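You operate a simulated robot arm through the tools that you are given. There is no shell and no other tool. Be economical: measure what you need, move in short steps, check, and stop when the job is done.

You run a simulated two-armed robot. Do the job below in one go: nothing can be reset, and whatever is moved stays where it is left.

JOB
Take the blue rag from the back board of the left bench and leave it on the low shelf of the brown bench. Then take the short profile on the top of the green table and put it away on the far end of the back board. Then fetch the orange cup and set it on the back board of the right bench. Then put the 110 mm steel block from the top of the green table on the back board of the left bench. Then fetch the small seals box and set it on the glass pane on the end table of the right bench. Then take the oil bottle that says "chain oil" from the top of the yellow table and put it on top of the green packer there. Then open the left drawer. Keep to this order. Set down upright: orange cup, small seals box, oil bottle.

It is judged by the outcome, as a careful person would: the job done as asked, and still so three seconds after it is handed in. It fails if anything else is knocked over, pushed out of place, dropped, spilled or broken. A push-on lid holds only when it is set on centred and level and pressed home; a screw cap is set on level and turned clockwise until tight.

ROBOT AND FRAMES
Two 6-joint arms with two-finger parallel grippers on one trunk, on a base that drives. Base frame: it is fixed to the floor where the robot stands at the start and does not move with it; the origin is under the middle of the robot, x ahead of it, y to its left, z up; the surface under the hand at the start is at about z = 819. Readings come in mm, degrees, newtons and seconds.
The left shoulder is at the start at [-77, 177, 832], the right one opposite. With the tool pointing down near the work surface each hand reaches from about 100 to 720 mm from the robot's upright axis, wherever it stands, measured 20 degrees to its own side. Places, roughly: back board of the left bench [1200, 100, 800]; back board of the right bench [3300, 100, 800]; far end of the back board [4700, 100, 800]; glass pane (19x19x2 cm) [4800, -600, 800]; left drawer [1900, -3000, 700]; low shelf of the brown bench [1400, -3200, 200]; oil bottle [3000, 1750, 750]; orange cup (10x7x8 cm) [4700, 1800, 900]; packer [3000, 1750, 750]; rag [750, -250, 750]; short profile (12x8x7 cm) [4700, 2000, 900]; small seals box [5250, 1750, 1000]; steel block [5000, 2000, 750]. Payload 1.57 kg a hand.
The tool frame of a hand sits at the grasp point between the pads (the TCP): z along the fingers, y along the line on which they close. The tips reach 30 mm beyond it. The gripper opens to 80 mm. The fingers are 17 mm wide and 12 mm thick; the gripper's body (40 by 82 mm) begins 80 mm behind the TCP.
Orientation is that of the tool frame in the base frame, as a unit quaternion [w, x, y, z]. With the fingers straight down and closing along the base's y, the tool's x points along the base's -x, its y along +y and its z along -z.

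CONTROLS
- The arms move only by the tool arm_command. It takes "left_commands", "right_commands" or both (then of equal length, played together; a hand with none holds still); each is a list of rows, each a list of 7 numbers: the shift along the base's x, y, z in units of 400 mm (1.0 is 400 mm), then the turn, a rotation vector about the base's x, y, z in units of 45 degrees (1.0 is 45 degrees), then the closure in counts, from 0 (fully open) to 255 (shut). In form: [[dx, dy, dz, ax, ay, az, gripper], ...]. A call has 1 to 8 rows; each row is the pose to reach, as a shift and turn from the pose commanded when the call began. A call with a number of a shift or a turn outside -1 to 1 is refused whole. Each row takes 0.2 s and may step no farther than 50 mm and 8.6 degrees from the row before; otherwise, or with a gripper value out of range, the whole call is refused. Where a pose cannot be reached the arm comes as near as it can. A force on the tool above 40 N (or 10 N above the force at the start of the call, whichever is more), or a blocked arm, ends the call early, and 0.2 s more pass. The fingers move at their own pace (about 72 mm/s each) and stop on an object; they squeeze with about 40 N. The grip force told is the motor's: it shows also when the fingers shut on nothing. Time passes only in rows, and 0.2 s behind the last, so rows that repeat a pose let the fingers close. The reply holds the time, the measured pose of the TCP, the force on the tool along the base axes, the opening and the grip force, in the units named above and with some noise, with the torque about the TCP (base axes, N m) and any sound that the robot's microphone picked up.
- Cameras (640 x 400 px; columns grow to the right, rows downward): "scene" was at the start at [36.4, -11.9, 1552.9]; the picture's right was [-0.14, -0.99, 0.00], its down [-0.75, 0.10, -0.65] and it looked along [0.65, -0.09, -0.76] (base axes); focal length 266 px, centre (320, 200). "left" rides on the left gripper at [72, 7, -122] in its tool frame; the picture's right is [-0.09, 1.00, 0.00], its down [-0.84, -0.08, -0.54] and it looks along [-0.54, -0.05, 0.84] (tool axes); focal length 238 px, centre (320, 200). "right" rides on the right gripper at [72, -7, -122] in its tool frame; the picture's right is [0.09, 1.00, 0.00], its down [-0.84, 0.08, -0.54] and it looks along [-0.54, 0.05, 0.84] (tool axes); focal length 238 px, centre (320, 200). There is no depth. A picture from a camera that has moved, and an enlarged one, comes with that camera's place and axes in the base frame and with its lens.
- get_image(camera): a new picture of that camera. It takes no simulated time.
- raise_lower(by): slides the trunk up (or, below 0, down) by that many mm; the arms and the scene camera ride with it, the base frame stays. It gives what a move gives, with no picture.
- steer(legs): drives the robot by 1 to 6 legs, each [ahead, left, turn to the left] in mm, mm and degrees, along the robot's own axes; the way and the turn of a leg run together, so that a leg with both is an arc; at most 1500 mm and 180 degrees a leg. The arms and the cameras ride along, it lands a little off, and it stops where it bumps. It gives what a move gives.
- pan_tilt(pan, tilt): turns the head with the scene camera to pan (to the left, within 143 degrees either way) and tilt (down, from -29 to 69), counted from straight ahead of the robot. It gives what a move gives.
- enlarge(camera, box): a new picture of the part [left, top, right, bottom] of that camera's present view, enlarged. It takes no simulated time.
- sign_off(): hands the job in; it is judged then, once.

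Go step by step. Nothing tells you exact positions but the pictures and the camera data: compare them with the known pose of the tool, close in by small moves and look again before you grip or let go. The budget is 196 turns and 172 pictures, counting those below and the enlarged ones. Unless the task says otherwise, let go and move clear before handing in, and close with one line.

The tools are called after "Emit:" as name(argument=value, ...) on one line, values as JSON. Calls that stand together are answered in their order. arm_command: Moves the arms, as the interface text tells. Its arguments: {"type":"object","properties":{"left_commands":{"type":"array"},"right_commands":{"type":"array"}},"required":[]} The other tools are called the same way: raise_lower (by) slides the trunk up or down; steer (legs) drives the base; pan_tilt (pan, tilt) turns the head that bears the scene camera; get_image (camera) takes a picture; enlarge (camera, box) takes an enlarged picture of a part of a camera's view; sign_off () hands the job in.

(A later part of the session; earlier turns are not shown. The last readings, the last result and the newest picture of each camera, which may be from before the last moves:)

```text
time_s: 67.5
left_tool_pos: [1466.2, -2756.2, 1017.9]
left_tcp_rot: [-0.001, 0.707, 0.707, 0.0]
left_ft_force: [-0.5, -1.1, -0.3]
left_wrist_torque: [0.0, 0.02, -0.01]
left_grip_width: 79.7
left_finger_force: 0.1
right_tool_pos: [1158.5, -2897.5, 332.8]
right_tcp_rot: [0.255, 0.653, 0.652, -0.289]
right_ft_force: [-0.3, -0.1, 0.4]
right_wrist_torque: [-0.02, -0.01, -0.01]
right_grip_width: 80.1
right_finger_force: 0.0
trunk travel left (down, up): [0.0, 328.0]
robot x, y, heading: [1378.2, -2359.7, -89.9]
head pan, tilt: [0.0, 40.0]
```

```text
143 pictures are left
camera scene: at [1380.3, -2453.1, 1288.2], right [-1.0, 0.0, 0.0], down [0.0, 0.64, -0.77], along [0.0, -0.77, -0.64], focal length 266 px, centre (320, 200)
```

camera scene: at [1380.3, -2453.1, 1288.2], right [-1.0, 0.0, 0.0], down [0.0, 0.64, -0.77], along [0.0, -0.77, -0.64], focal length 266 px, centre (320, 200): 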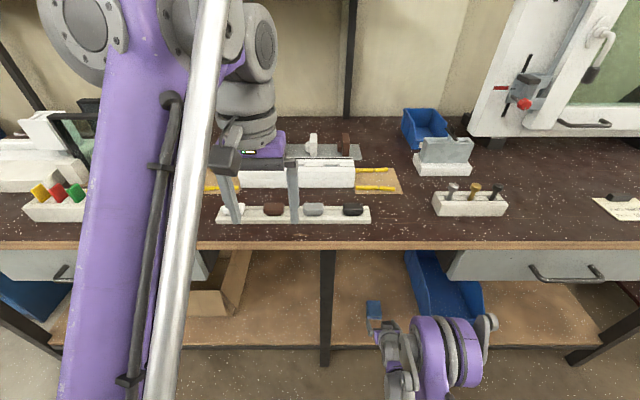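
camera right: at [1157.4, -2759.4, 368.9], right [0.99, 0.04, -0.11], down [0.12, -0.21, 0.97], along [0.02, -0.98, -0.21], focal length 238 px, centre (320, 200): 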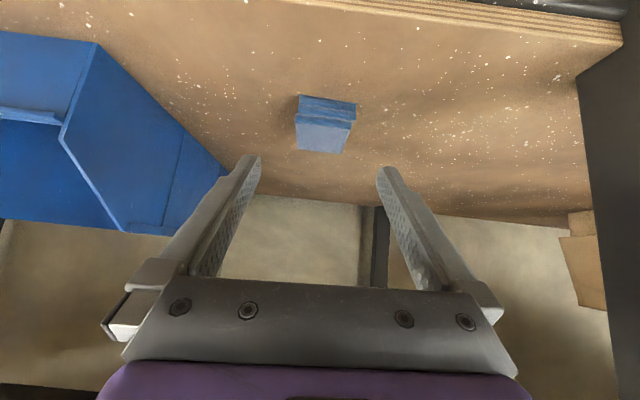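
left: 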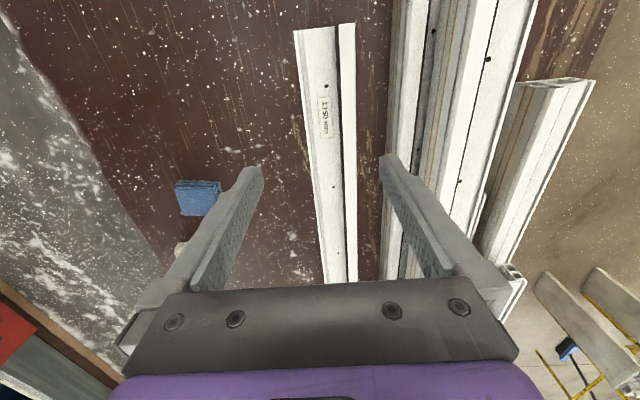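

The rag lies flat on the shelf. Now I back away, raise the trunk and level the right hand again.

Emit:
steer(legs=[[-550, 0, 0]])

Emit:
raise_lower(by=275)

Emit:
arm_command(right_commands=[[0, 0, 0.1, 0.18, 0, 0, 0], [0, 0, 0.2, 0.36, 0, 0, 0], [0, 0, 0.3, 0.54, 0, 0, 0], [0, 0, 0.4, 0.72, 0, 0, 0], [0, 0, 0.5, 0.9, 0, 0, 0], [0, 0, 0.6, 1, 0, 0, 0], [0, 0, 0.7, 1, 0, 0, 0], [0, 0, 0.8, 1, 0, 0, 0]])

Emit:
pan_tilt(pan=140, tilt=15)

Emit:
get_image(camera="scene")

Emit:
pan_tilt(pan=70, tilt=15)

Emit:
get_image(camera="scene")

```text
time_s: 70.6
left_tool_pos: [1466.0, -2214.0, 1017.2]
left_tcp_rot: [0.0, 0.705, 0.709, 0.0]
left_ft_force: [-0.8, -0.3, 0.5]
left_wrist_torque: [-0.01, 0.0, -0.02]
left_grip_width: 80.1
left_finger_force: 0.0
right_tool_pos: [1160.4, -2357.0, 332.4]
right_tcp_rot: [0.255, 0.651, 0.654, -0.288]
right_ft_force: [0.2, -0.2, 0.7]
right_wrist_torque: [0.0, 0.01, -0.01]
right_grip_width: 80.1
right_finger_force: 0.1
trunk travel left (down, up): [0.0, 328.0]
robot x, y, heading: [1379.4, -1815.3, -89.6]
head pan, tilt: [0.0, 40.0]
```

```text
time_s: 73.4
left_tool_pos: [1466.2, -2213.1, 1292.0]
left_tcp_rot: [-0.001, 0.706, 0.709, 0.0]
left_ft_force: [-1.1, -0.3, 0.6]
left_wrist_torque: [-0.01, 0.04, 0.01]
left_grip_width: 80.2
left_finger_force: 0.0
right_tool_pos: [1160.8, -2373.6, 620.0]
right_tcp_rot: [0.262, 0.649, 0.651, -0.294]
right_ft_force: [0.1, -0.4, 0.5]
right_wrist_torque: [0.05, 0.03, 0.06]
right_grip_width: 80.0
right_finger_force: 0.1
trunk travel left (down, up): [-275.0, 53.0]
robot x, y, heading: [1377.0, -1814.4, -89.4]
head pan, tilt: [0.0, 40.0]
```

```text
time_s: 75.2
left_tool_pos: [1465.4, -2214.0, 1292.5]
left_tcp_rot: [0.0, 0.705, 0.709, 0.0]
left_ft_force: [-0.5, -0.4, -0.1]
left_wrist_torque: [0.0, 0.0, -0.01]
left_grip_width: 79.8
left_finger_force: 0.0
right_tool_pos: [1160.8, -2373.4, 941.2]
right_tcp_rot: [-0.007, 0.7, 0.714, -0.023]
right_ft_force: [0.5, 0.0, -0.6]
right_wrist_torque: [0.02, -0.01, 0.02]
right_grip_width: 79.7
right_finger_force: 0.1
trunk travel left (down, up): [-275.0, 53.0]
robot x, y, heading: [1379.2, -1816.9, -90.0]
head pan, tilt: [0.0, 40.0]
```

```text
time_s: 77.4
left_tool_pos: [1465.7, -2214.8, 1291.9]
left_tcp_rot: [0.0, 0.706, 0.708, 0.0]
left_ft_force: [0.3, 0.9, -1.2]
left_wrist_torque: [0.04, 0.01, 0.03]
left_grip_width: 80.1
left_finger_force: 0.0
right_tool_pos: [1160.9, -2372.7, 939.5]
right_tcp_rot: [-0.006, 0.7, 0.714, -0.023]
right_ft_force: [1.0, 0.6, -0.1]
right_wrist_torque: [-0.01, -0.01, -0.01]
right_grip_width: 79.8
right_finger_force: 0.1
trunk travel left (down, up): [-275.0, 53.0]
robot x, y, heading: [1380.0, -1817.1, -89.9]
head pan, tilt: [140.0, 15.0]
```

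```text
142 pictures are left
camera scene: at [1438.8, -1704.1, 1605.5], right [0.77, -0.64, 0.0], down [-0.17, -0.2, -0.97], along [0.62, 0.74, -0.26], focal length 266 px, centre (320, 200)
```

scene: 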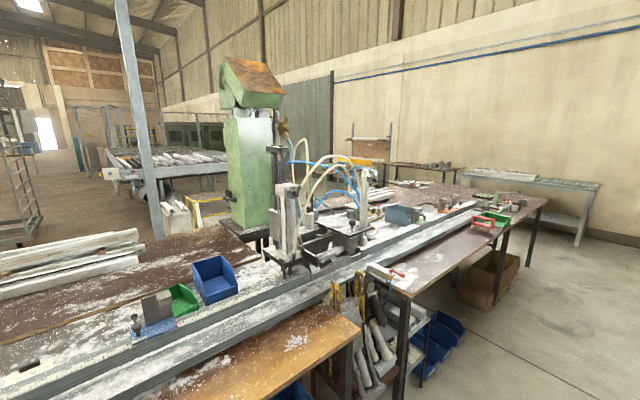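

```text
time_s: 78.8
left_tool_pos: [1466.6, -2214.9, 1292.7]
left_tcp_rot: [0.0, 0.705, 0.709, 0.0]
left_ft_force: [-1.3, 0.2, -0.3]
left_wrist_torque: [0.01, 0.02, 0.01]
left_grip_width: 79.8
left_finger_force: 0.0
right_tool_pos: [1160.9, -2373.8, 941.7]
right_tcp_rot: [-0.006, 0.7, 0.713, -0.023]
right_ft_force: [-0.1, 0.7, -0.9]
right_wrist_torque: [-0.04, 0.0, 0.0]
right_grip_width: 80.0
right_finger_force: 0.0
trunk travel left (down, up): [-275.0, 53.0]
robot x, y, heading: [1377.1, -1814.0, -89.9]
head pan, tilt: [70.0, 15.0]
```

```text
141 pictures are left
camera scene: at [1467.0, -1807.4, 1605.5], right [-0.34, -0.94, 0.0], down [-0.24, 0.09, -0.97], along [0.91, -0.33, -0.26], focal length 266 px, centre (320, 200)
```

scene: 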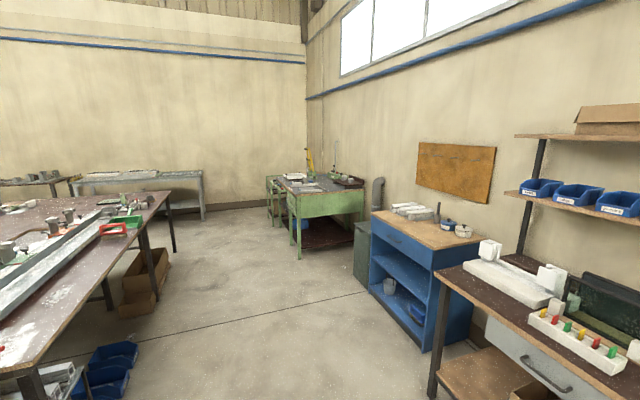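

The far end of the bench row ends near x≈5300, with a gap to the wall table at x≈6500. I drive along the corridor toward that gap and look.

Emit:
steer(legs=[[0, 0, 90], [1500, 0, 0], [1500, 0, 0], [1400, 0, 0]])

Emit:
pan_tilt(pan=75, tilt=20)

Emit:
get_image(camera="scene")

```text
time_s: 103.5
left_tool_pos: [6136.3, -1707.0, 1291.0]
left_tcp_rot: [0.0, -0.01, 1.0, 0.0]
left_ft_force: [0.4, 0.6, -0.3]
left_wrist_torque: [-0.04, 0.01, 0.02]
left_grip_width: 80.0
left_finger_force: 0.1
right_tool_pos: [6298.8, -2010.0, 940.4]
right_tcp_rot: [0.012, -0.018, 1.0, -0.02]
right_ft_force: [1.3, 0.3, 0.5]
right_wrist_torque: [0.0, 0.05, 0.0]
right_grip_width: 79.9
right_finger_force: 0.0
trunk travel left (down, up): [-275.0, 53.0]
robot x, y, heading: [5732.7, -1803.9, 1.4]
head pan, tilt: [70.0, 15.0]
```

```text
time_s: 104.2
left_tool_pos: [6135.2, -1707.2, 1293.2]
left_tcp_rot: [0.0, -0.01, 1.0, 0.0]
left_ft_force: [0.3, -0.4, -1.0]
left_wrist_torque: [-0.03, 0.0, -0.02]
left_grip_width: 80.0
left_finger_force: 0.0
right_tool_pos: [6299.3, -2010.9, 940.3]
right_tcp_rot: [0.011, -0.019, 1.0, -0.02]
right_ft_force: [-0.7, -0.1, 0.7]
right_wrist_torque: [-0.02, 0.01, 0.0]
right_grip_width: 80.1
right_finger_force: 0.0
trunk travel left (down, up): [-275.0, 53.0]
robot x, y, heading: [5741.4, -1803.8, 1.4]
head pan, tilt: [75.0, 20.0]
```

```text
140 pictures are left
camera scene: at [5720.2, -1713.9, 1597.4], right [0.97, -0.24, 0.0], down [-0.08, -0.33, -0.94], along [0.22, 0.91, -0.34], focal length 266 px, centre (320, 200)
```

scene: 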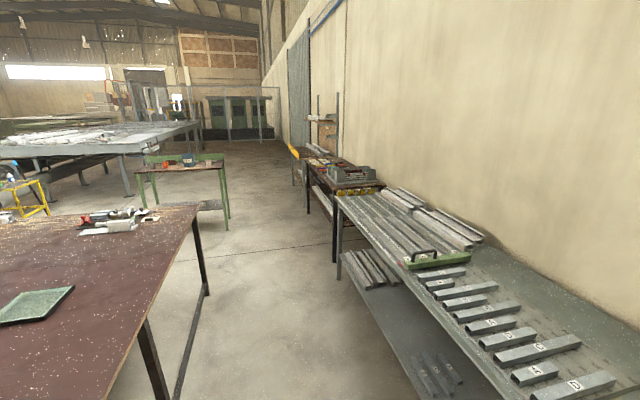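

The passage is clear between bench end (x≈5270) and wall table (x≈6370). The green table is beyond; I drive through and stop before it.

Emit:
steer(legs=[[80, 0, 0], [0, 0, 88.6], [1500, 0, 0], [1150, 0, 0]])

Emit:
pan_tilt(pan=40, tilt=25)

Emit:
get_image(camera="scene")

```text
time_s: 121.5
left_tool_pos: [5835.2, 1257.0, 1293.0]
left_tcp_rot: [0.0, -0.697, 0.717, 0.0]
left_ft_force: [-0.3, -0.8, -0.4]
left_wrist_torque: [0.0, 0.02, 0.02]
left_grip_width: 80.0
left_finger_force: 0.0
right_tool_pos: [6147.3, 1403.9, 939.8]
right_tcp_rot: [0.023, -0.701, 0.713, -0.007]
right_ft_force: [-0.1, 0.4, 0.0]
right_wrist_torque: [0.02, 0.03, 0.01]
right_grip_width: 79.6
right_finger_force: 0.1
trunk travel left (down, up): [-275.0, 53.0]
robot x, y, heading: [5907.8, 857.0, 88.3]
head pan, tilt: [75.0, 20.0]
```

```text
time_s: 122.5
left_tool_pos: [5836.8, 1255.8, 1291.8]
left_tcp_rot: [0.0, -0.696, 0.718, 0.0]
left_ft_force: [0.0, -0.2, -0.2]
left_wrist_torque: [-0.01, 0.07, -0.02]
left_grip_width: 79.9
left_finger_force: 0.1
right_tool_pos: [6147.2, 1404.4, 941.5]
right_tcp_rot: [0.023, -0.701, 0.712, -0.007]
right_ft_force: [-0.2, -0.5, 0.4]
right_wrist_torque: [-0.02, 0.02, 0.01]
right_grip_width: 80.2
right_finger_force: 0.2
trunk travel left (down, up): [-275.0, 53.0]
robot x, y, heading: [5910.8, 855.1, 88.2]
head pan, tilt: [40.0, 25.0]
```

```text
139 pictures are left
camera scene: at [5852.3, 885.4, 1589.3], right [0.79, 0.62, 0.0], down [0.26, -0.33, -0.91], along [-0.56, 0.71, -0.42], focal length 266 px, centre (320, 200)
```

scene: 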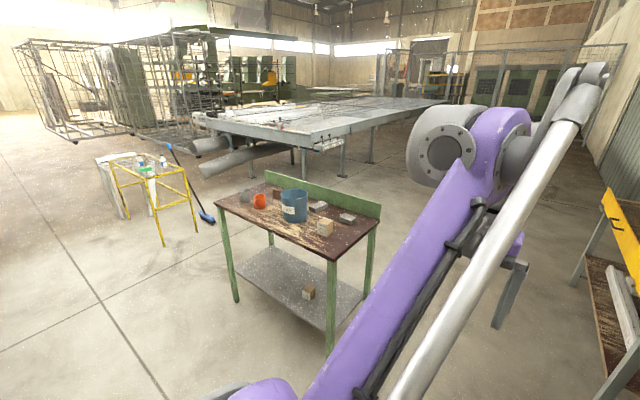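

The green table with the orange cup, a blue bucket and blocks is in sight. I zoom in.

Emit:
enlarge(camera="scene", box=[200, 165, 390, 285])

Emit:
steer(legs=[[0, 750, 1.7]])

Emit:
pan_tilt(pan=0, tilt=40)

Emit:
get_image(camera="scene")

```text
3.33 times, centred on (295, 225) of scene
camera zoom: at [5852.3, 885.4, 1589.3], right [0.79, 0.62, 0.0], down [0.26, -0.33, -0.91], along [-0.56, 0.71, -0.42], focal length 887 px, centre (403, 117)
```

zoom: 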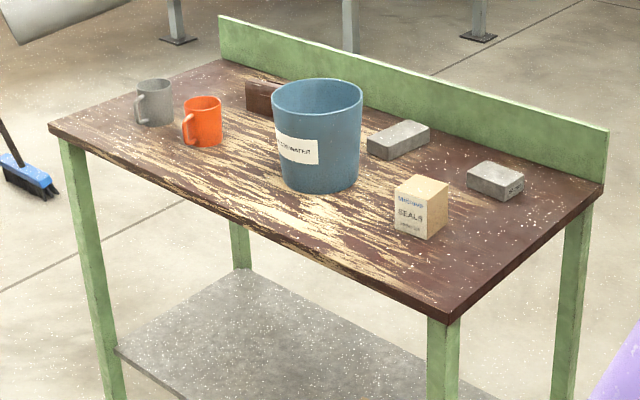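

```text
time_s: 129.5
left_tool_pos: [5073.9, 1269.5, 1292.3]
left_tcp_rot: [0.0, -0.705, 0.709, 0.0]
left_ft_force: [-0.2, -0.4, 0.9]
left_wrist_torque: [-0.03, 0.01, 0.01]
left_grip_width: 80.0
left_finger_force: 0.0
right_tool_pos: [5381.8, 1424.1, 941.2]
right_tcp_rot: [-0.023, 0.71, -0.704, 0.007]
right_ft_force: [0.3, 0.6, -0.4]
right_wrist_torque: [0.0, 0.04, -0.01]
right_grip_width: 80.0
right_finger_force: 0.2
trunk travel left (down, up): [-275.0, 53.0]
robot x, y, heading: [5154.8, 869.5, 89.8]
head pan, tilt: [40.0, 25.0]
```

```text
time_s: 130.6
left_tool_pos: [5073.3, 1269.0, 1293.0]
left_tcp_rot: [0.0, -0.705, 0.709, 0.0]
left_ft_force: [-0.8, 0.9, 0.3]
left_wrist_torque: [-0.03, 0.02, -0.02]
left_grip_width: 80.1
left_finger_force: 0.1
right_tool_pos: [5382.1, 1424.1, 940.2]
right_tcp_rot: [-0.023, 0.71, -0.704, 0.007]
right_ft_force: [0.0, -0.2, -0.1]
right_wrist_torque: [-0.02, 0.0, 0.04]
right_grip_width: 80.1
right_finger_force: 0.0
trunk travel left (down, up): [-275.0, 53.0]
robot x, y, heading: [5155.9, 868.9, 89.8]
head pan, tilt: [0.0, 40.0]
```

```text
137 pictures are left
camera scene: at [5158.4, 912.1, 1566.0], right [1.0, -0.01, 0.0], down [0.0, -0.64, -0.77], along [0.0, 0.77, -0.64], focal length 266 px, centre (320, 200)
```

scene: 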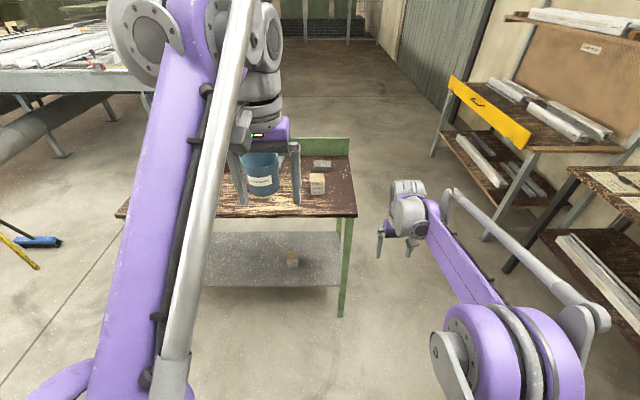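

Table objects: grey mug (4466,1848), orange cup (4615,1845), brown profile behind the bucket near (4650,2013), bucket (4863,1896), seals box (5130,1853), two steel blocks at the back. I line up with the profile and look closer.

Emit:
steer(legs=[[0, 280, 0], [250, 0, 0]])

Emit:
pan_tilt(pan=12, tilt=40)

Emit:
get_image(camera="scene")

Emit:
get_image(camera="left")

```text
time_s: 135.1
left_tool_pos: [4793.5, 1518.8, 1292.5]
left_tcp_rot: [0.0, -0.704, 0.71, 0.0]
left_ft_force: [1.0, -0.7, -0.1]
left_wrist_torque: [0.0, 0.0, -0.01]
left_grip_width: 80.1
left_finger_force: 0.1
right_tool_pos: [5099.7, 1673.8, 939.8]
right_tcp_rot: [-0.023, 0.709, -0.705, 0.005]
right_ft_force: [-0.2, -0.9, -0.3]
right_wrist_torque: [-0.05, 0.01, 0.0]
right_grip_width: 79.9
right_finger_force: 0.0
trunk travel left (down, up): [-275.0, 53.0]
robot x, y, heading: [4875.4, 1117.2, 89.4]
head pan, tilt: [0.0, 40.0]
```

```text
time_s: 135.8
left_tool_pos: [4793.1, 1520.9, 1293.3]
left_tcp_rot: [0.0, -0.704, 0.71, 0.0]
left_ft_force: [0.8, 0.8, -0.5]
left_wrist_torque: [-0.02, 0.02, 0.0]
left_grip_width: 79.9
left_finger_force: 0.1
right_tool_pos: [5100.8, 1674.7, 938.8]
right_tcp_rot: [-0.022, 0.709, -0.705, 0.007]
right_ft_force: [0.3, -0.5, -0.2]
right_wrist_torque: [-0.05, 0.02, -0.01]
right_grip_width: 79.8
right_finger_force: 0.0
trunk travel left (down, up): [-275.0, 53.0]
robot x, y, heading: [4876.6, 1120.9, 89.6]
head pan, tilt: [12.0, 40.0]
```

```text
136 pictures are left
camera scene: at [4859.1, 1161.1, 1566.0], right [0.98, 0.2, 0.0], down [0.13, -0.63, -0.77], along [-0.15, 0.75, -0.64], focal length 266 px, centre (320, 200)
```

scene: 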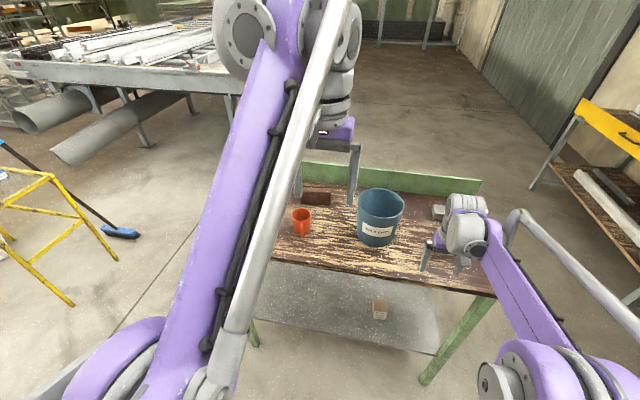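

```text
135 pictures are left
camera left: at [4786.0, 1448.3, 1414.2], right [-0.99, 0.1, 0.0], down [0.09, 0.84, 0.54], along [0.05, 0.54, -0.84], focal length 238 px, centre (320, 200)
```

left: 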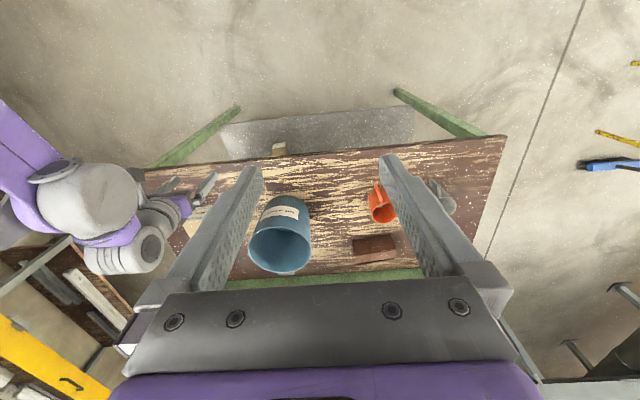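

The profile is at about (4673,1985). I pull the right hand back and up out of the way and zoom in on the profile.

Emit:
arm_command(right_commands=[[0, -0.1, 0.05, 0, 0, 0, 0], [0, -0.2, 0.1, 0, 0, 0, 0], [0, -0.3, 0.15, 0, 0, 0, 0], [0, -0.38, 0.2, 0, 0, 0, 0], [0.03, -0.45, 0.28, 0, 0, 0, 0]])

Emit:
enlarge(camera="scene", box=[280, 160, 360, 260])

Emit:
enlarge(camera="left", box=[300, 150, 480, 290])

```text
time_s: 137.0
left_tool_pos: [4793.8, 1518.4, 1293.5]
left_tcp_rot: [0.0, -0.704, 0.71, 0.001]
left_ft_force: [0.0, -0.3, -0.3]
left_wrist_torque: [0.0, 0.0, 0.0]
left_grip_width: 79.9
left_finger_force: 0.0
right_tool_pos: [5113.8, 1492.3, 1052.5]
right_tcp_rot: [-0.023, 0.709, -0.704, 0.007]
right_ft_force: [-0.6, -0.3, 0.3]
right_wrist_torque: [0.01, -0.02, 0.0]
right_grip_width: 79.8
right_finger_force: 0.2
trunk travel left (down, up): [-275.0, 53.0]
robot x, y, heading: [4875.9, 1120.2, 89.7]
head pan, tilt: [12.0, 40.0]
```

```text
4.00 times, centred on (320, 210) of scene
camera zoom: at [4859.1, 1159.7, 1566.0], right [0.98, 0.2, 0.0], down [0.13, -0.63, -0.77], along [-0.15, 0.75, -0.64], focal length 1064 px, centre (320, 160)
```

zoom: 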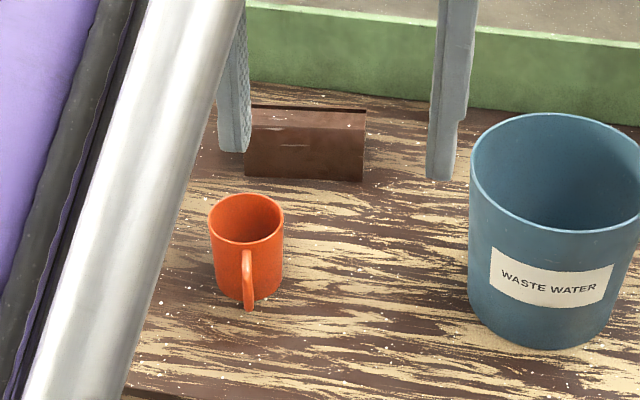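

```text
2.86 times, centred on (390, 220) of left
camera zoom: at [4786.0, 1447.0, 1414.4], right [-0.99, 0.1, 0.0], down [0.09, 0.84, 0.54], along [0.05, 0.54, -0.84], focal length 681 px, centre (120, 143)
```

zoom: 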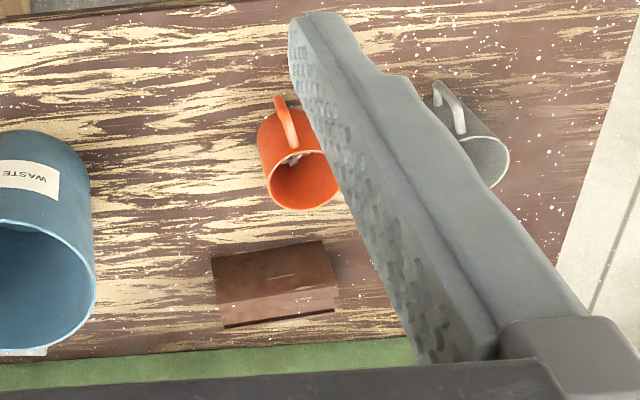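

The profile is 120 mm along x, ~50 mm deep, 55 high: y 1984–2034, x≈4672, top z≈887, turned about 4.6°. I drive closer and turn the left hand to close across it.

Emit:
steer(legs=[[250, 0, 0]])

Emit:
arm_command(left_commands=[[-0.04, 0.04, 0, 0, 0, -0.157, 0], [-0.08, 0.08, -0.03, 0, 0, -0.315, 0], [-0.12, 0.12, -0.06, 0, 0, -0.472, 0], [-0.16, 0.16, -0.09, 0, 0, -0.63, 0], [-0.2, 0.2, -0.12, 0, 0, -0.787, 0], [-0.24, 0.24, -0.15, 0, 0, -0.944, 0]])

Emit:
arm_command(left_commands=[[0, 0.04, -0.06, 0, 0, -0.157, 0], [0, 0.08, -0.12, 0, 0, -0.315, 0], [0, 0.12, -0.18, 0, 0, -0.472, 0], [0, 0.16, -0.24, 0, 0, -0.63, 0], [0, 0.2, -0.3, 0, 0, -0.787, 0], [0, 0.24, -0.36, 0, 0, -0.944, 0]])

Emit:
get_image(camera="left")

Emit:
get_image(camera="scene")

```text
time_s: 138.8
left_tool_pos: [4796.1, 1772.0, 1292.5]
left_tcp_rot: [0.001, -0.703, 0.711, 0.001]
left_ft_force: [0.0, -0.4, 0.8]
left_wrist_torque: [-0.04, 0.02, 0.01]
left_grip_width: 79.9
left_finger_force: 0.0
right_tool_pos: [5118.1, 1745.8, 1052.1]
right_tcp_rot: [-0.023, 0.708, -0.706, 0.007]
right_ft_force: [-0.9, 1.0, -0.1]
right_wrist_torque: [-0.01, -0.04, 0.01]
right_grip_width: 80.1
right_finger_force: 0.0
trunk travel left (down, up): [-275.0, 53.0]
robot x, y, heading: [4875.2, 1371.4, 89.8]
head pan, tilt: [12.0, 40.0]
```

```text
time_s: 140.2
left_tool_pos: [4699.2, 1868.6, 1231.5]
left_tcp_rot: [0.0, -0.397, 0.918, 0.0]
left_ft_force: [1.0, -0.1, 0.2]
left_wrist_torque: [-0.03, -0.01, 0.02]
left_grip_width: 80.1
left_finger_force: 0.0
right_tool_pos: [5117.0, 1744.8, 1051.7]
right_tcp_rot: [-0.024, 0.708, -0.705, 0.007]
right_ft_force: [0.1, 0.7, 0.3]
right_wrist_torque: [0.0, 0.0, -0.01]
right_grip_width: 79.8
right_finger_force: 0.0
trunk travel left (down, up): [-275.0, 53.0]
robot x, y, heading: [4881.1, 1373.6, 89.3]
head pan, tilt: [12.0, 40.0]
```

```text
time_s: 141.6
left_tool_pos: [4701.3, 1963.3, 1089.4]
left_tcp_rot: [0.0, -0.038, 0.999, 0.0]
left_ft_force: [0.3, -0.1, -0.5]
left_wrist_torque: [-0.02, -0.01, 0.01]
left_grip_width: 80.2
left_finger_force: 0.0
right_tool_pos: [5117.6, 1745.5, 1050.8]
right_tcp_rot: [-0.024, 0.708, -0.705, 0.007]
right_ft_force: [-0.9, 0.8, 0.8]
right_wrist_torque: [0.01, -0.02, -0.01]
right_grip_width: 80.1
right_finger_force: 0.0
trunk travel left (down, up): [-275.0, 53.0]
robot x, y, heading: [4876.7, 1370.9, 89.7]
head pan, tilt: [12.0, 40.0]
```

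```text
132 pictures are left
camera left: at [4628.9, 1965.5, 1211.3], right [0.02, 1.0, 0.0], down [0.84, -0.01, 0.54], along [0.54, -0.01, -0.84], focal length 238 px, centre (320, 200)
```

left: 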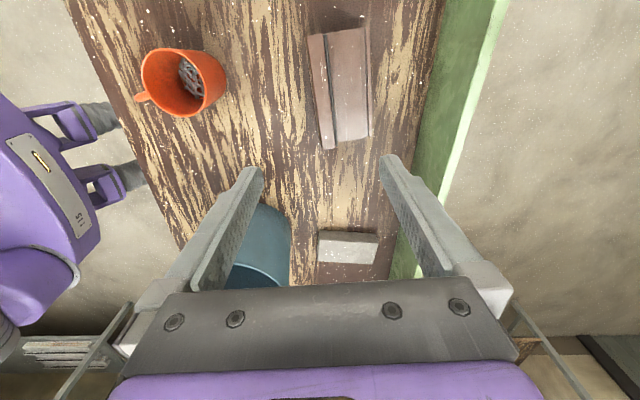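

```text
131 pictures are left
camera scene: at [4861.6, 1414.0, 1565.9], right [0.98, 0.2, 0.0], down [0.13, -0.63, -0.77], along [-0.15, 0.75, -0.64], focal length 266 px, centre (320, 200)
```

scene: 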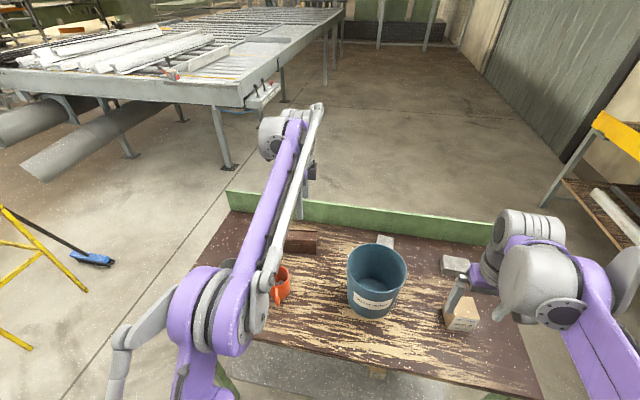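

I compare both views up close to fix the profile's depth and place.

Emit:
enlarge(camera="scene", box=[260, 200, 340, 250])

Emit:
enlarge(camera="left", box=[260, 0, 420, 160])

```text
8.00 times, centred on (300, 225) of scene
camera zoom: at [4861.6, 1414.0, 1565.9], right [0.98, 0.2, 0.0], down [0.13, -0.63, -0.77], along [-0.15, 0.75, -0.64], focal length 2128 px, centre (480, 0)
```

zoom: 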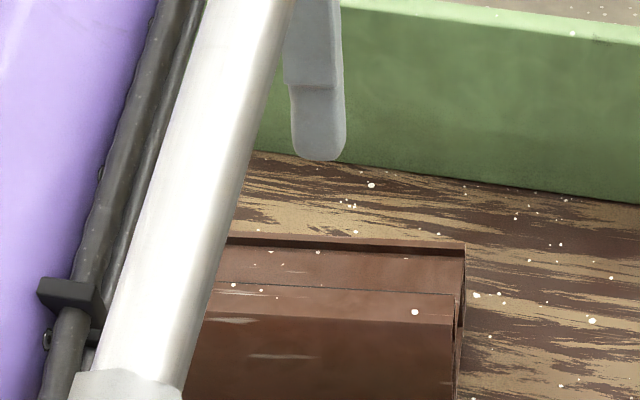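

```text
2.50 times, centred on (340, 80) of left
camera zoom: at [4628.9, 1965.5, 1211.3], right [0.02, 1.0, 0.0], down [0.84, -0.01, 0.54], along [0.54, -0.01, -0.84], focal length 596 px, centre (270, 500)
```

zoom: 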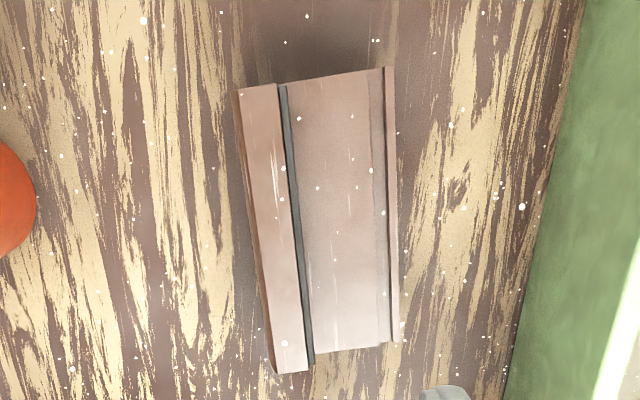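

Triangulating: the profile's corners give centre (4674,1990), depth ~63 mm, yaw 6.7°, top at z≈926 (front) / 906 (rear). I centre above it and recheck before lowering.

Emit:
arm_command(left_commands=[[-0.034, 0.034, -0.08, 0, 0, 0.02, 0], [-0.0675, 0.0675, -0.16, 0, 0, 0.051, 0], [-0.0675, 0.0675, -0.25, 0, 0, 0.051, 0]])

Emit:
get_image(camera="left")

Emit:
enlarge(camera="scene", box=[240, 190, 360, 290])

```text
time_s: 142.4
left_tool_pos: [4675.1, 1991.3, 989.6]
left_tcp_rot: [0.0, -0.058, 0.998, 0.0]
left_ft_force: [-0.2, -0.6, 0.4]
left_wrist_torque: [-0.02, -0.01, -0.04]
left_grip_width: 79.9
left_finger_force: 0.1
right_tool_pos: [5117.2, 1744.0, 1052.7]
right_tcp_rot: [-0.023, 0.708, -0.706, 0.006]
right_ft_force: [0.4, -0.5, -0.2]
right_wrist_torque: [0.03, 0.03, -0.01]
right_grip_width: 79.7
right_finger_force: 0.1
trunk travel left (down, up): [-275.0, 53.0]
robot x, y, heading: [4875.4, 1373.1, 89.5]
head pan, tilt: [12.0, 40.0]
```

```text
128 pictures are left
camera left: at [4603.5, 1990.2, 1110.5], right [-0.02, 1.0, 0.0], down [0.84, 0.02, 0.54], along [0.54, 0.01, -0.84], focal length 238 px, centre (320, 200)
```

left: 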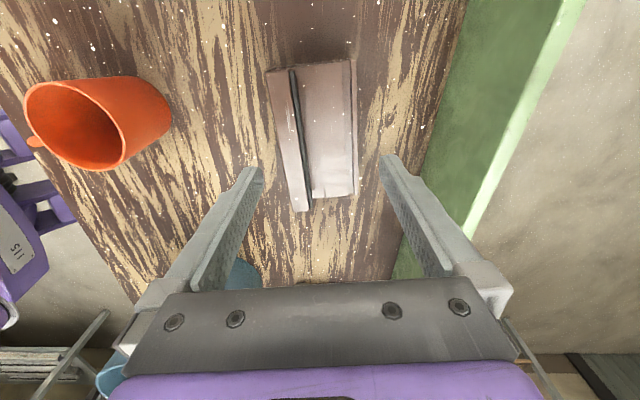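

```text
4.00 times, centred on (300, 240) of scene
camera zoom: at [4861.8, 1413.3, 1565.9], right [0.98, 0.2, 0.0], down [0.13, -0.63, -0.77], along [-0.15, 0.75, -0.64], focal length 1064 px, centre (400, 40)
```

zoom: 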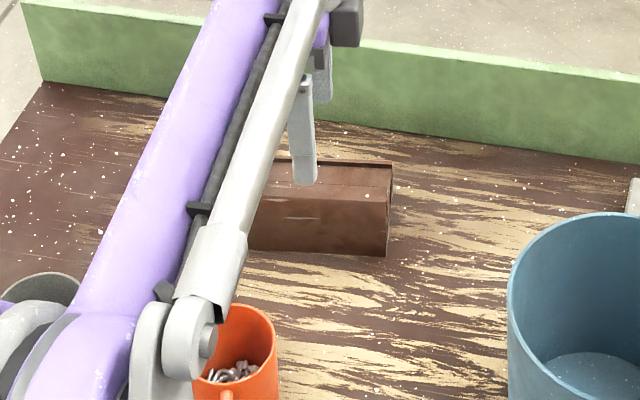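

Centred; a touch more yaw, then lower to z≈898 and close.

Emit:
arm_command(left_commands=[[-0.003, 0.003, -0.08, 0, 0, 0.04, 0], [-0.003, 0.003, -0.15, 0, 0, 0.04, 0], [-0.003, 0.003, -0.2, 0, 0, 0.04, 0], [-0.003, 0.003, -0.229, 0, 0, 0.04, 0]])

Emit:
get_image(camera="left")

```text
time_s: 143.4
left_tool_pos: [4671.9, 1992.6, 897.1]
left_tcp_rot: [0.0, -0.074, 0.997, -0.001]
left_ft_force: [0.3, 0.3, 0.4]
left_wrist_torque: [-0.01, 0.0, 0.01]
left_grip_width: 80.2
left_finger_force: 0.0
right_tool_pos: [5116.2, 1744.1, 1052.5]
right_tcp_rot: [-0.023, 0.708, -0.706, 0.007]
right_ft_force: [0.0, -0.2, -0.5]
right_wrist_torque: [0.03, -0.01, 0.0]
right_grip_width: 79.8
right_finger_force: 0.1
trunk travel left (down, up): [-275.0, 53.0]
robot x, y, heading: [4878.9, 1367.5, 89.4]
head pan, tilt: [12.0, 40.0]
```

```text
126 pictures are left
camera left: at [4600.1, 1988.2, 1019.0], right [-0.06, 1.0, 0.0], down [0.84, 0.05, 0.54], along [0.54, 0.03, -0.84], focal length 238 px, centre (320, 200)
```

left: 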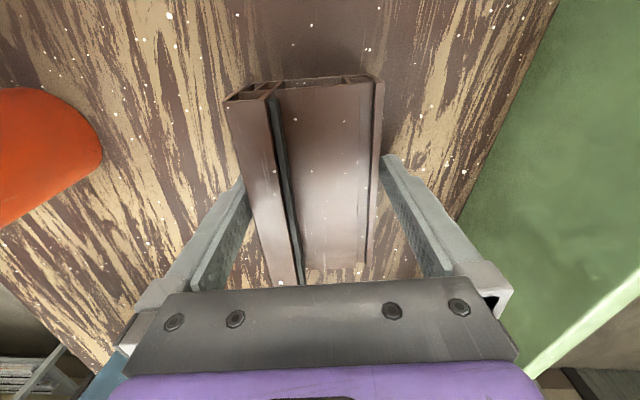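

The jaws straddle the profile cleanly. I close and lift slowly.

Emit:
arm_command(left_commands=[[0, 0, 0, 0, 0, 0, 255], [0, 0, 0, 0, 0, 0, 255], [0, 0, 0, 0, 0, 0, 255], [0, 0, 0.01, 0, 0, 0, 255], [0, 0, 0.03, 0, 0, 0, 255], [0, 0, 0.06, 0, 0, 0, 255]])

Emit:
get_image(camera="left")

```text
time_s: 144.8
left_tool_pos: [4671.6, 1991.1, 921.4]
left_tcp_rot: [0.0, -0.074, 0.997, 0.001]
left_ft_force: [0.2, 0.2, -1.4]
left_wrist_torque: [0.03, 0.05, 0.02]
left_grip_width: 69.9
left_finger_force: 39.9
right_tool_pos: [5117.3, 1745.5, 1052.1]
right_tcp_rot: [-0.024, 0.708, -0.706, 0.007]
right_ft_force: [0.9, -0.7, -0.7]
right_wrist_torque: [0.01, -0.02, -0.02]
right_grip_width: 79.9
right_finger_force: 0.1
trunk travel left (down, up): [-275.0, 53.0]
robot x, y, heading: [4876.7, 1372.4, 89.2]
head pan, tilt: [12.0, 40.0]
```

```text
125 pictures are left
camera left: at [4600.5, 1988.8, 1043.0], right [-0.06, 1.0, 0.0], down [0.84, 0.05, 0.54], along [0.54, 0.03, -0.84], focal length 238 px, centre (320, 200)
```

left: 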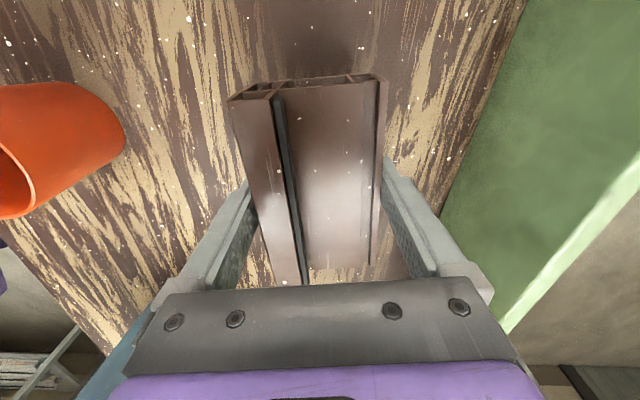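

Held firmly at 70 mm. I lift it high, retract, back off and turn round to face the right bench.

Emit:
arm_command(left_commands=[[0, 0, 0.1, 0, 0, 0, 255], [0, 0, 0.2, 0, 0, 0, 255], [0, 0, 0.3, 0, 0, 0, 255], [0, -0.05, 0.4, 0, 0, 0, 255], [0, -0.15, 0.45, 0, 0, 0, 255], [0, -0.25, 0.47, 0, 0, 0, 255], [0, -0.35, 0.48, 0, 0, 0, 255], [0, -0.45, 0.48, 0, 0, 0, 255]])

Emit:
steer(legs=[[-350, 0, 0], [0, 0, -180]])

Emit:
pan_tilt(pan=0, tilt=35)

Emit:
get_image(camera="scene")

```text
time_s: 146.6
left_tool_pos: [4671.4, 1812.6, 1116.5]
left_tcp_rot: [0.0, -0.074, 0.997, 0.001]
left_ft_force: [0.7, 0.1, -2.0]
left_wrist_torque: [0.01, 0.02, 0.03]
left_grip_width: 69.7
left_finger_force: 39.9
right_tool_pos: [5118.6, 1743.3, 1052.0]
right_tcp_rot: [-0.022, 0.708, -0.706, 0.008]
right_ft_force: [-0.5, 0.2, -0.1]
right_wrist_torque: [-0.01, -0.05, 0.0]
right_grip_width: 80.3
right_finger_force: 0.0
trunk travel left (down, up): [-275.0, 53.0]
robot x, y, heading: [4880.6, 1371.9, 89.6]
head pan, tilt: [12.0, 40.0]
```

```text
time_s: 156.3
left_tool_pos: [5077.3, 578.5, 1115.3]
left_tcp_rot: [0.0, 0.998, 0.067, 0.0]
left_ft_force: [0.6, -0.6, -2.1]
left_wrist_torque: [-0.02, 0.01, -0.01]
left_grip_width: 69.8
left_finger_force: 39.7
right_tool_pos: [4632.1, 653.1, 1052.5]
right_tcp_rot: [-0.008, 0.711, 0.703, -0.023]
right_ft_force: [-0.4, -0.6, 1.0]
right_wrist_torque: [-0.01, 0.04, 0.0]
right_grip_width: 79.9
right_finger_force: 0.0
trunk travel left (down, up): [-275.0, 53.0]
robot x, y, heading: [4879.0, 1023.5, -91.2]
head pan, tilt: [12.0, 40.0]
```

```text
time_s: 157.0
left_tool_pos: [5077.3, 577.8, 1115.1]
left_tcp_rot: [0.0, 0.998, 0.067, 0.0]
left_ft_force: [1.0, -1.4, -1.4]
left_wrist_torque: [-0.01, -0.01, -0.02]
left_grip_width: 69.5
left_finger_force: 40.0
right_tool_pos: [4633.6, 652.9, 1051.4]
right_tcp_rot: [-0.007, 0.711, 0.703, -0.023]
right_ft_force: [1.0, 0.8, 0.4]
right_wrist_torque: [0.01, 0.0, 0.01]
right_grip_width: 80.1
right_finger_force: 0.1
trunk travel left (down, up): [-275.0, 53.0]
robot x, y, heading: [4875.5, 1026.0, -91.5]
head pan, tilt: [0.0, 35.0]
```

```text
124 pictures are left
camera scene: at [4875.5, 974.5, 1573.5], right [-1.0, 0.02, 0.0], down [0.01, 0.57, -0.82], along [-0.02, -0.82, -0.57], focal length 266 px, centre (320, 200)
```

scene: 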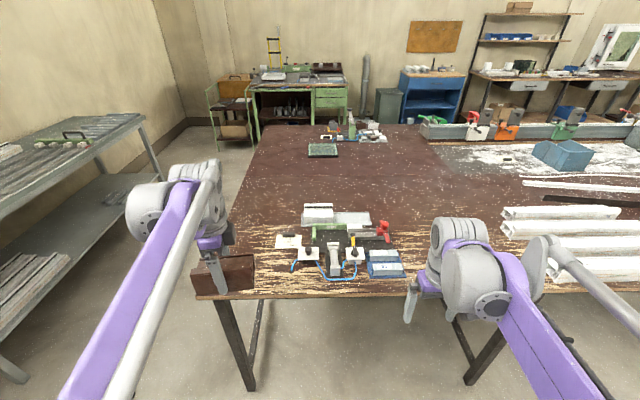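

The right bench's near edge is at y≈440. I zoom to see how the board and end table divide.

Emit:
enlarge(camera="scene", box=[220, 110, 500, 300])

Emit:
pan_tilt(pan=-35, tilt=30)

Emit:
get_image(camera="scene")

```text
2.11 times, centred on (360, 205) of scene
camera zoom: at [4875.5, 974.5, 1573.5], right [-1.0, 0.02, 0.0], down [0.01, 0.57, -0.82], along [-0.02, -0.82, -0.57], focal length 560 px, centre (236, 190)
```

zoom: 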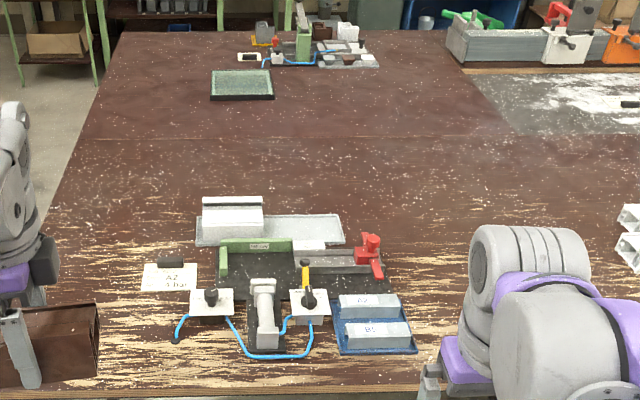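

```text
time_s: 158.1
left_tool_pos: [5077.2, 577.8, 1114.9]
left_tcp_rot: [0.0, 0.998, 0.068, 0.0]
left_ft_force: [0.5, 0.4, -2.0]
left_wrist_torque: [-0.01, 0.01, -0.01]
left_grip_width: 69.9
left_finger_force: 40.6
right_tool_pos: [4632.0, 653.2, 1051.7]
right_tcp_rot: [-0.006, 0.71, 0.704, -0.022]
right_ft_force: [-0.6, -0.8, 0.5]
right_wrist_torque: [0.03, -0.01, 0.01]
right_grip_width: 79.7
right_finger_force: 0.1
trunk travel left (down, up): [-275.0, 53.0]
robot x, y, heading: [4873.9, 1021.7, -91.4]
head pan, tilt: [-35.0, 30.0]
```

```text
122 pictures are left
camera scene: at [4824.0, 989.7, 1581.3], right [-0.81, 0.59, 0.0], down [0.3, 0.4, -0.87], along [-0.51, -0.7, -0.5], focal length 266 px, centre (320, 200)
```

scene: 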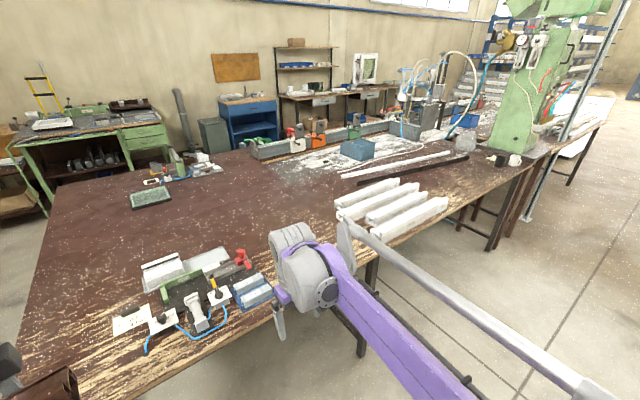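

Back board spans y≈-350…440 up to x≈5260. The clear far-end spot at about (5140,140) suits the profile. I drive closer.

Emit:
steer(legs=[[0, 90, 0], [210, 0, 0]])

Emit:
pan_tilt(pan=15, tilt=50)

Emit:
get_image(camera="scene")

Emit:
get_image(camera="left")

```text
time_s: 160.7
left_tool_pos: [5162.1, 368.5, 1114.8]
left_tcp_rot: [0.0, 0.998, 0.067, 0.0]
left_ft_force: [0.2, -0.3, -0.4]
left_wrist_torque: [-0.04, -0.02, 0.01]
left_grip_width: 69.8
left_finger_force: 39.8
right_tool_pos: [4717.2, 444.0, 1051.6]
right_tcp_rot: [-0.007, 0.71, 0.703, -0.023]
right_ft_force: [1.0, 0.5, 0.0]
right_wrist_torque: [-0.01, -0.01, 0.0]
right_grip_width: 79.8
right_finger_force: 0.1
trunk travel left (down, up): [-275.0, 53.0]
robot x, y, heading: [4958.9, 813.3, -91.6]
head pan, tilt: [-35.0, 30.0]
```

```text
time_s: 161.9
left_tool_pos: [5161.7, 368.9, 1115.1]
left_tcp_rot: [0.0, 0.998, 0.067, 0.0]
left_ft_force: [0.4, 0.6, -1.3]
left_wrist_torque: [-0.02, -0.01, -0.02]
left_grip_width: 69.5
left_finger_force: 40.1
right_tool_pos: [4716.9, 443.2, 1051.5]
right_tcp_rot: [-0.007, 0.71, 0.704, -0.023]
right_ft_force: [0.6, -0.9, -0.6]
right_wrist_torque: [-0.03, 0.02, 0.03]
right_grip_width: 79.9
right_finger_force: 0.1
trunk travel left (down, up): [-275.0, 53.0]
robot x, y, heading: [4963.2, 811.5, -91.5]
head pan, tilt: [15.0, 50.0]
```

```text
121 pictures are left
camera scene: at [4980.1, 778.4, 1551.8], right [-0.97, -0.23, 0.0], down [-0.18, 0.74, -0.64], along [0.15, -0.62, -0.77], focal length 266 px, centre (320, 200)
```

scene: 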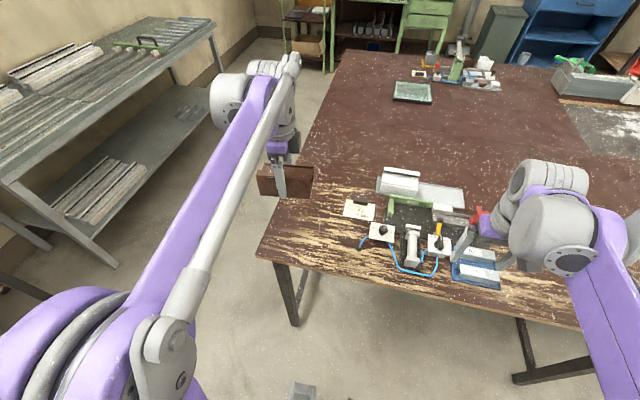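

```text
120 pictures are left
camera left: at [5234.2, 372.7, 1236.6], right [0.04, -1.0, 0.0], down [-0.84, -0.04, 0.54], along [-0.54, -0.02, -0.84], focal length 238 px, centre (320, 200)
```

left: 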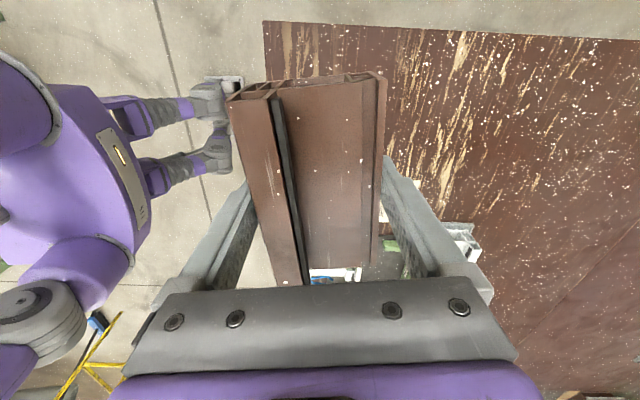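

Board corner at (5261,453). I move the profile over (5150,168) and lower to near the board.

Emit:
arm_command(left_commands=[[-0.005, -0.1, 0, 0, 0, 0, 255], [-0.01, -0.2, 0, 0, 0, 0, 255], [-0.02, -0.3, 0, 0, 0, 0, 255], [-0.03, -0.4, 0, 0, 0, 0, 255], [-0.03, -0.5, 0, 0, 0, 0, 255], [-0.03, -0.5, -0.12, 0, 0, 0, 255], [-0.03, -0.5, -0.24, 0, 0, 0, 255], [-0.03, -0.5, -0.36, 0, 0, 0, 255]])

Emit:
arm_command(left_commands=[[0, 0, -0.08, 0, 0, 0, 255], [0, 0, -0.1, 0, 0, 0, 255], [0, 0, -0.115, 0, 0, 0, 255], [0, 0, -0.13, 0, 0, 0, 255]])

Emit:
get_image(camera="scene")

Emit:
get_image(camera="left")

```text
time_s: 163.7
left_tool_pos: [5148.0, 169.4, 969.3]
left_tcp_rot: [0.001, 0.998, 0.067, 0.0]
left_ft_force: [0.1, -0.4, -1.7]
left_wrist_torque: [-0.01, -0.01, -0.01]
left_grip_width: 69.5
left_finger_force: 40.4
left hand out of reach, approached as far as the arm can: row 5, 6
right_tool_pos: [4716.4, 445.2, 1051.2]
right_tcp_rot: [-0.007, 0.71, 0.703, -0.023]
right_ft_force: [-0.3, -0.2, 1.1]
right_wrist_torque: [-0.02, 0.02, -0.03]
right_grip_width: 79.8
right_finger_force: 0.1
trunk travel left (down, up): [-275.0, 53.0]
robot x, y, heading: [4963.2, 808.7, -91.4]
head pan, tilt: [15.0, 50.0]
```

```text
time_s: 164.7
left_tool_pos: [5149.5, 168.4, 918.3]
left_tcp_rot: [-0.001, 0.998, 0.067, 0.001]
left_ft_force: [0.2, 0.0, -1.8]
left_wrist_torque: [0.01, 0.02, -0.01]
left_grip_width: 69.6
left_finger_force: 40.5
right_tool_pos: [4715.9, 443.6, 1052.5]
right_tcp_rot: [-0.006, 0.71, 0.704, -0.023]
right_ft_force: [0.1, 0.1, -0.3]
right_wrist_torque: [-0.02, 0.0, -0.02]
right_grip_width: 80.0
right_finger_force: 0.0
trunk travel left (down, up): [-275.0, 53.0]
robot x, y, heading: [4958.4, 814.5, -91.6]
head pan, tilt: [15.0, 50.0]
```

```text
119 pictures are left
camera scene: at [4980.2, 778.4, 1551.8], right [-0.97, -0.24, 0.0], down [-0.18, 0.74, -0.64], along [0.15, -0.62, -0.77], focal length 266 px, centre (320, 200)
```

scene: 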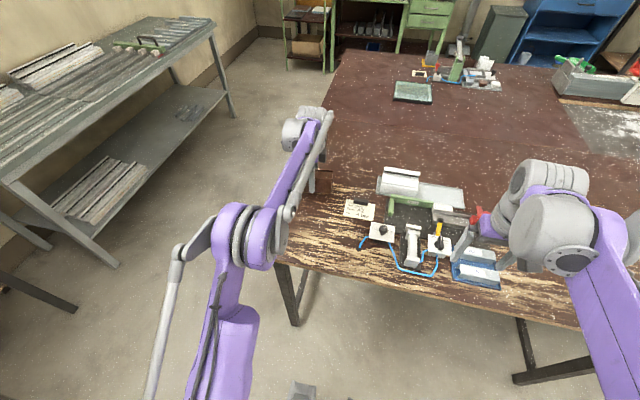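

```text
118 pictures are left
camera left: at [5222.5, 172.9, 1040.0], right [0.04, -1.0, 0.0], down [-0.84, -0.04, 0.54], along [-0.54, -0.02, -0.84], focal length 238 px, centre (320, 200)
```

left: 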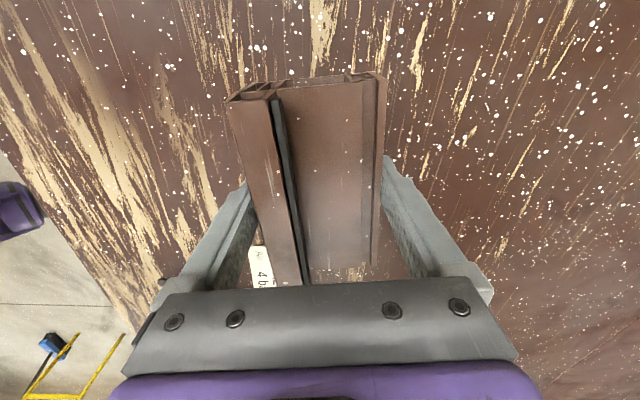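

Clear of the card. I lower in small steps to contact.

Emit:
arm_command(left_commands=[[0, 0, -0.02, 0, 0, 0, 255], [0, 0, -0.035, 0, 0, 0, 255], [0, 0, -0.047, 0, 0, 0, 255], [0, 0, -0.059, 0, 0, 0, 255], [0, 0, -0.071, 0, 0, 0, 255], [0, 0, -0.083, 0, 0, 0, 255], [0, 0, -0.095, 0, 0, 0, 255], [0, 0, -0.105, 0, 0, 0, 255]])

```text
time_s: 166.5
left_tool_pos: [5150.2, 170.0, 876.4]
left_tcp_rot: [0.001, 0.998, 0.067, 0.0]
left_ft_force: [1.0, -1.2, 2.6]
left_wrist_torque: [-0.24, 0.09, 0.01]
left_grip_width: 69.7
left_finger_force: 39.7
right_tool_pos: [4715.8, 444.7, 1052.4]
right_tcp_rot: [-0.007, 0.71, 0.704, -0.022]
right_ft_force: [0.2, -0.1, -0.7]
right_wrist_torque: [0.01, -0.05, -0.01]
right_grip_width: 79.9
right_finger_force: 0.1
trunk travel left (down, up): [-275.0, 53.0]
robot x, y, heading: [4958.9, 815.7, -91.5]
head pan, tilt: [15.0, 50.0]
```

Just touching. I press 2 mm more, release and rise.

Emit:
arm_command(left_commands=[[0, 0, -0.005, 0, 0, 0, 255], [0, 0, -0.005, 0, 0, 0, 180], [0, 0, -0.004, 0, 0, 0, 0], [0, 0, -0.004, 0, 0, 0, 0], [0, 0, 0.05, 0, 0, 0, 0], [0, 0, 0.15, 0, 0, 0, 0], [0, 0, 0.26, 0, 0, 0, 0], [0, 0, 0.38, 0, 0, 0, 0]])

Emit:
get_image(camera="left")

```text
time_s: 168.3
left_tool_pos: [5150.5, 169.3, 1029.0]
left_tcp_rot: [-0.001, 0.998, 0.067, 0.0]
left_ft_force: [-1.3, -0.8, 0.4]
left_wrist_torque: [0.04, 0.01, -0.01]
left_grip_width: 80.1
left_finger_force: 0.1
right_tool_pos: [4716.8, 445.2, 1051.2]
right_tcp_rot: [-0.007, 0.71, 0.704, -0.024]
right_ft_force: [0.2, 0.9, 0.2]
right_wrist_torque: [0.01, -0.02, -0.01]
right_grip_width: 80.1
right_finger_force: 0.0
trunk travel left (down, up): [-275.0, 53.0]
robot x, y, heading: [4958.6, 810.4, -91.3]
head pan, tilt: [15.0, 50.0]
```

```text
117 pictures are left
camera left: at [5222.6, 172.7, 1150.4], right [0.04, -1.0, 0.0], down [-0.84, -0.04, 0.54], along [-0.54, -0.02, -0.84], focal length 238 px, centre (320, 200)
```

left: 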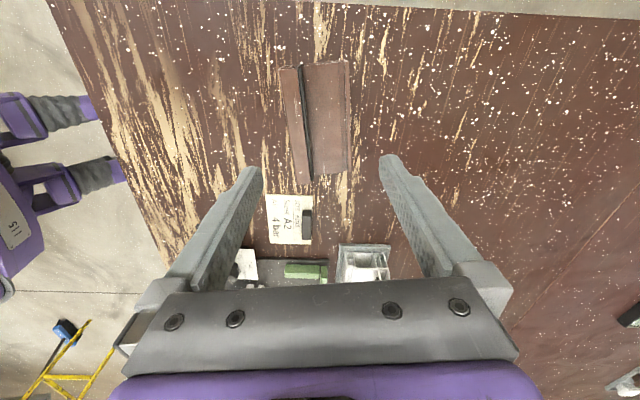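

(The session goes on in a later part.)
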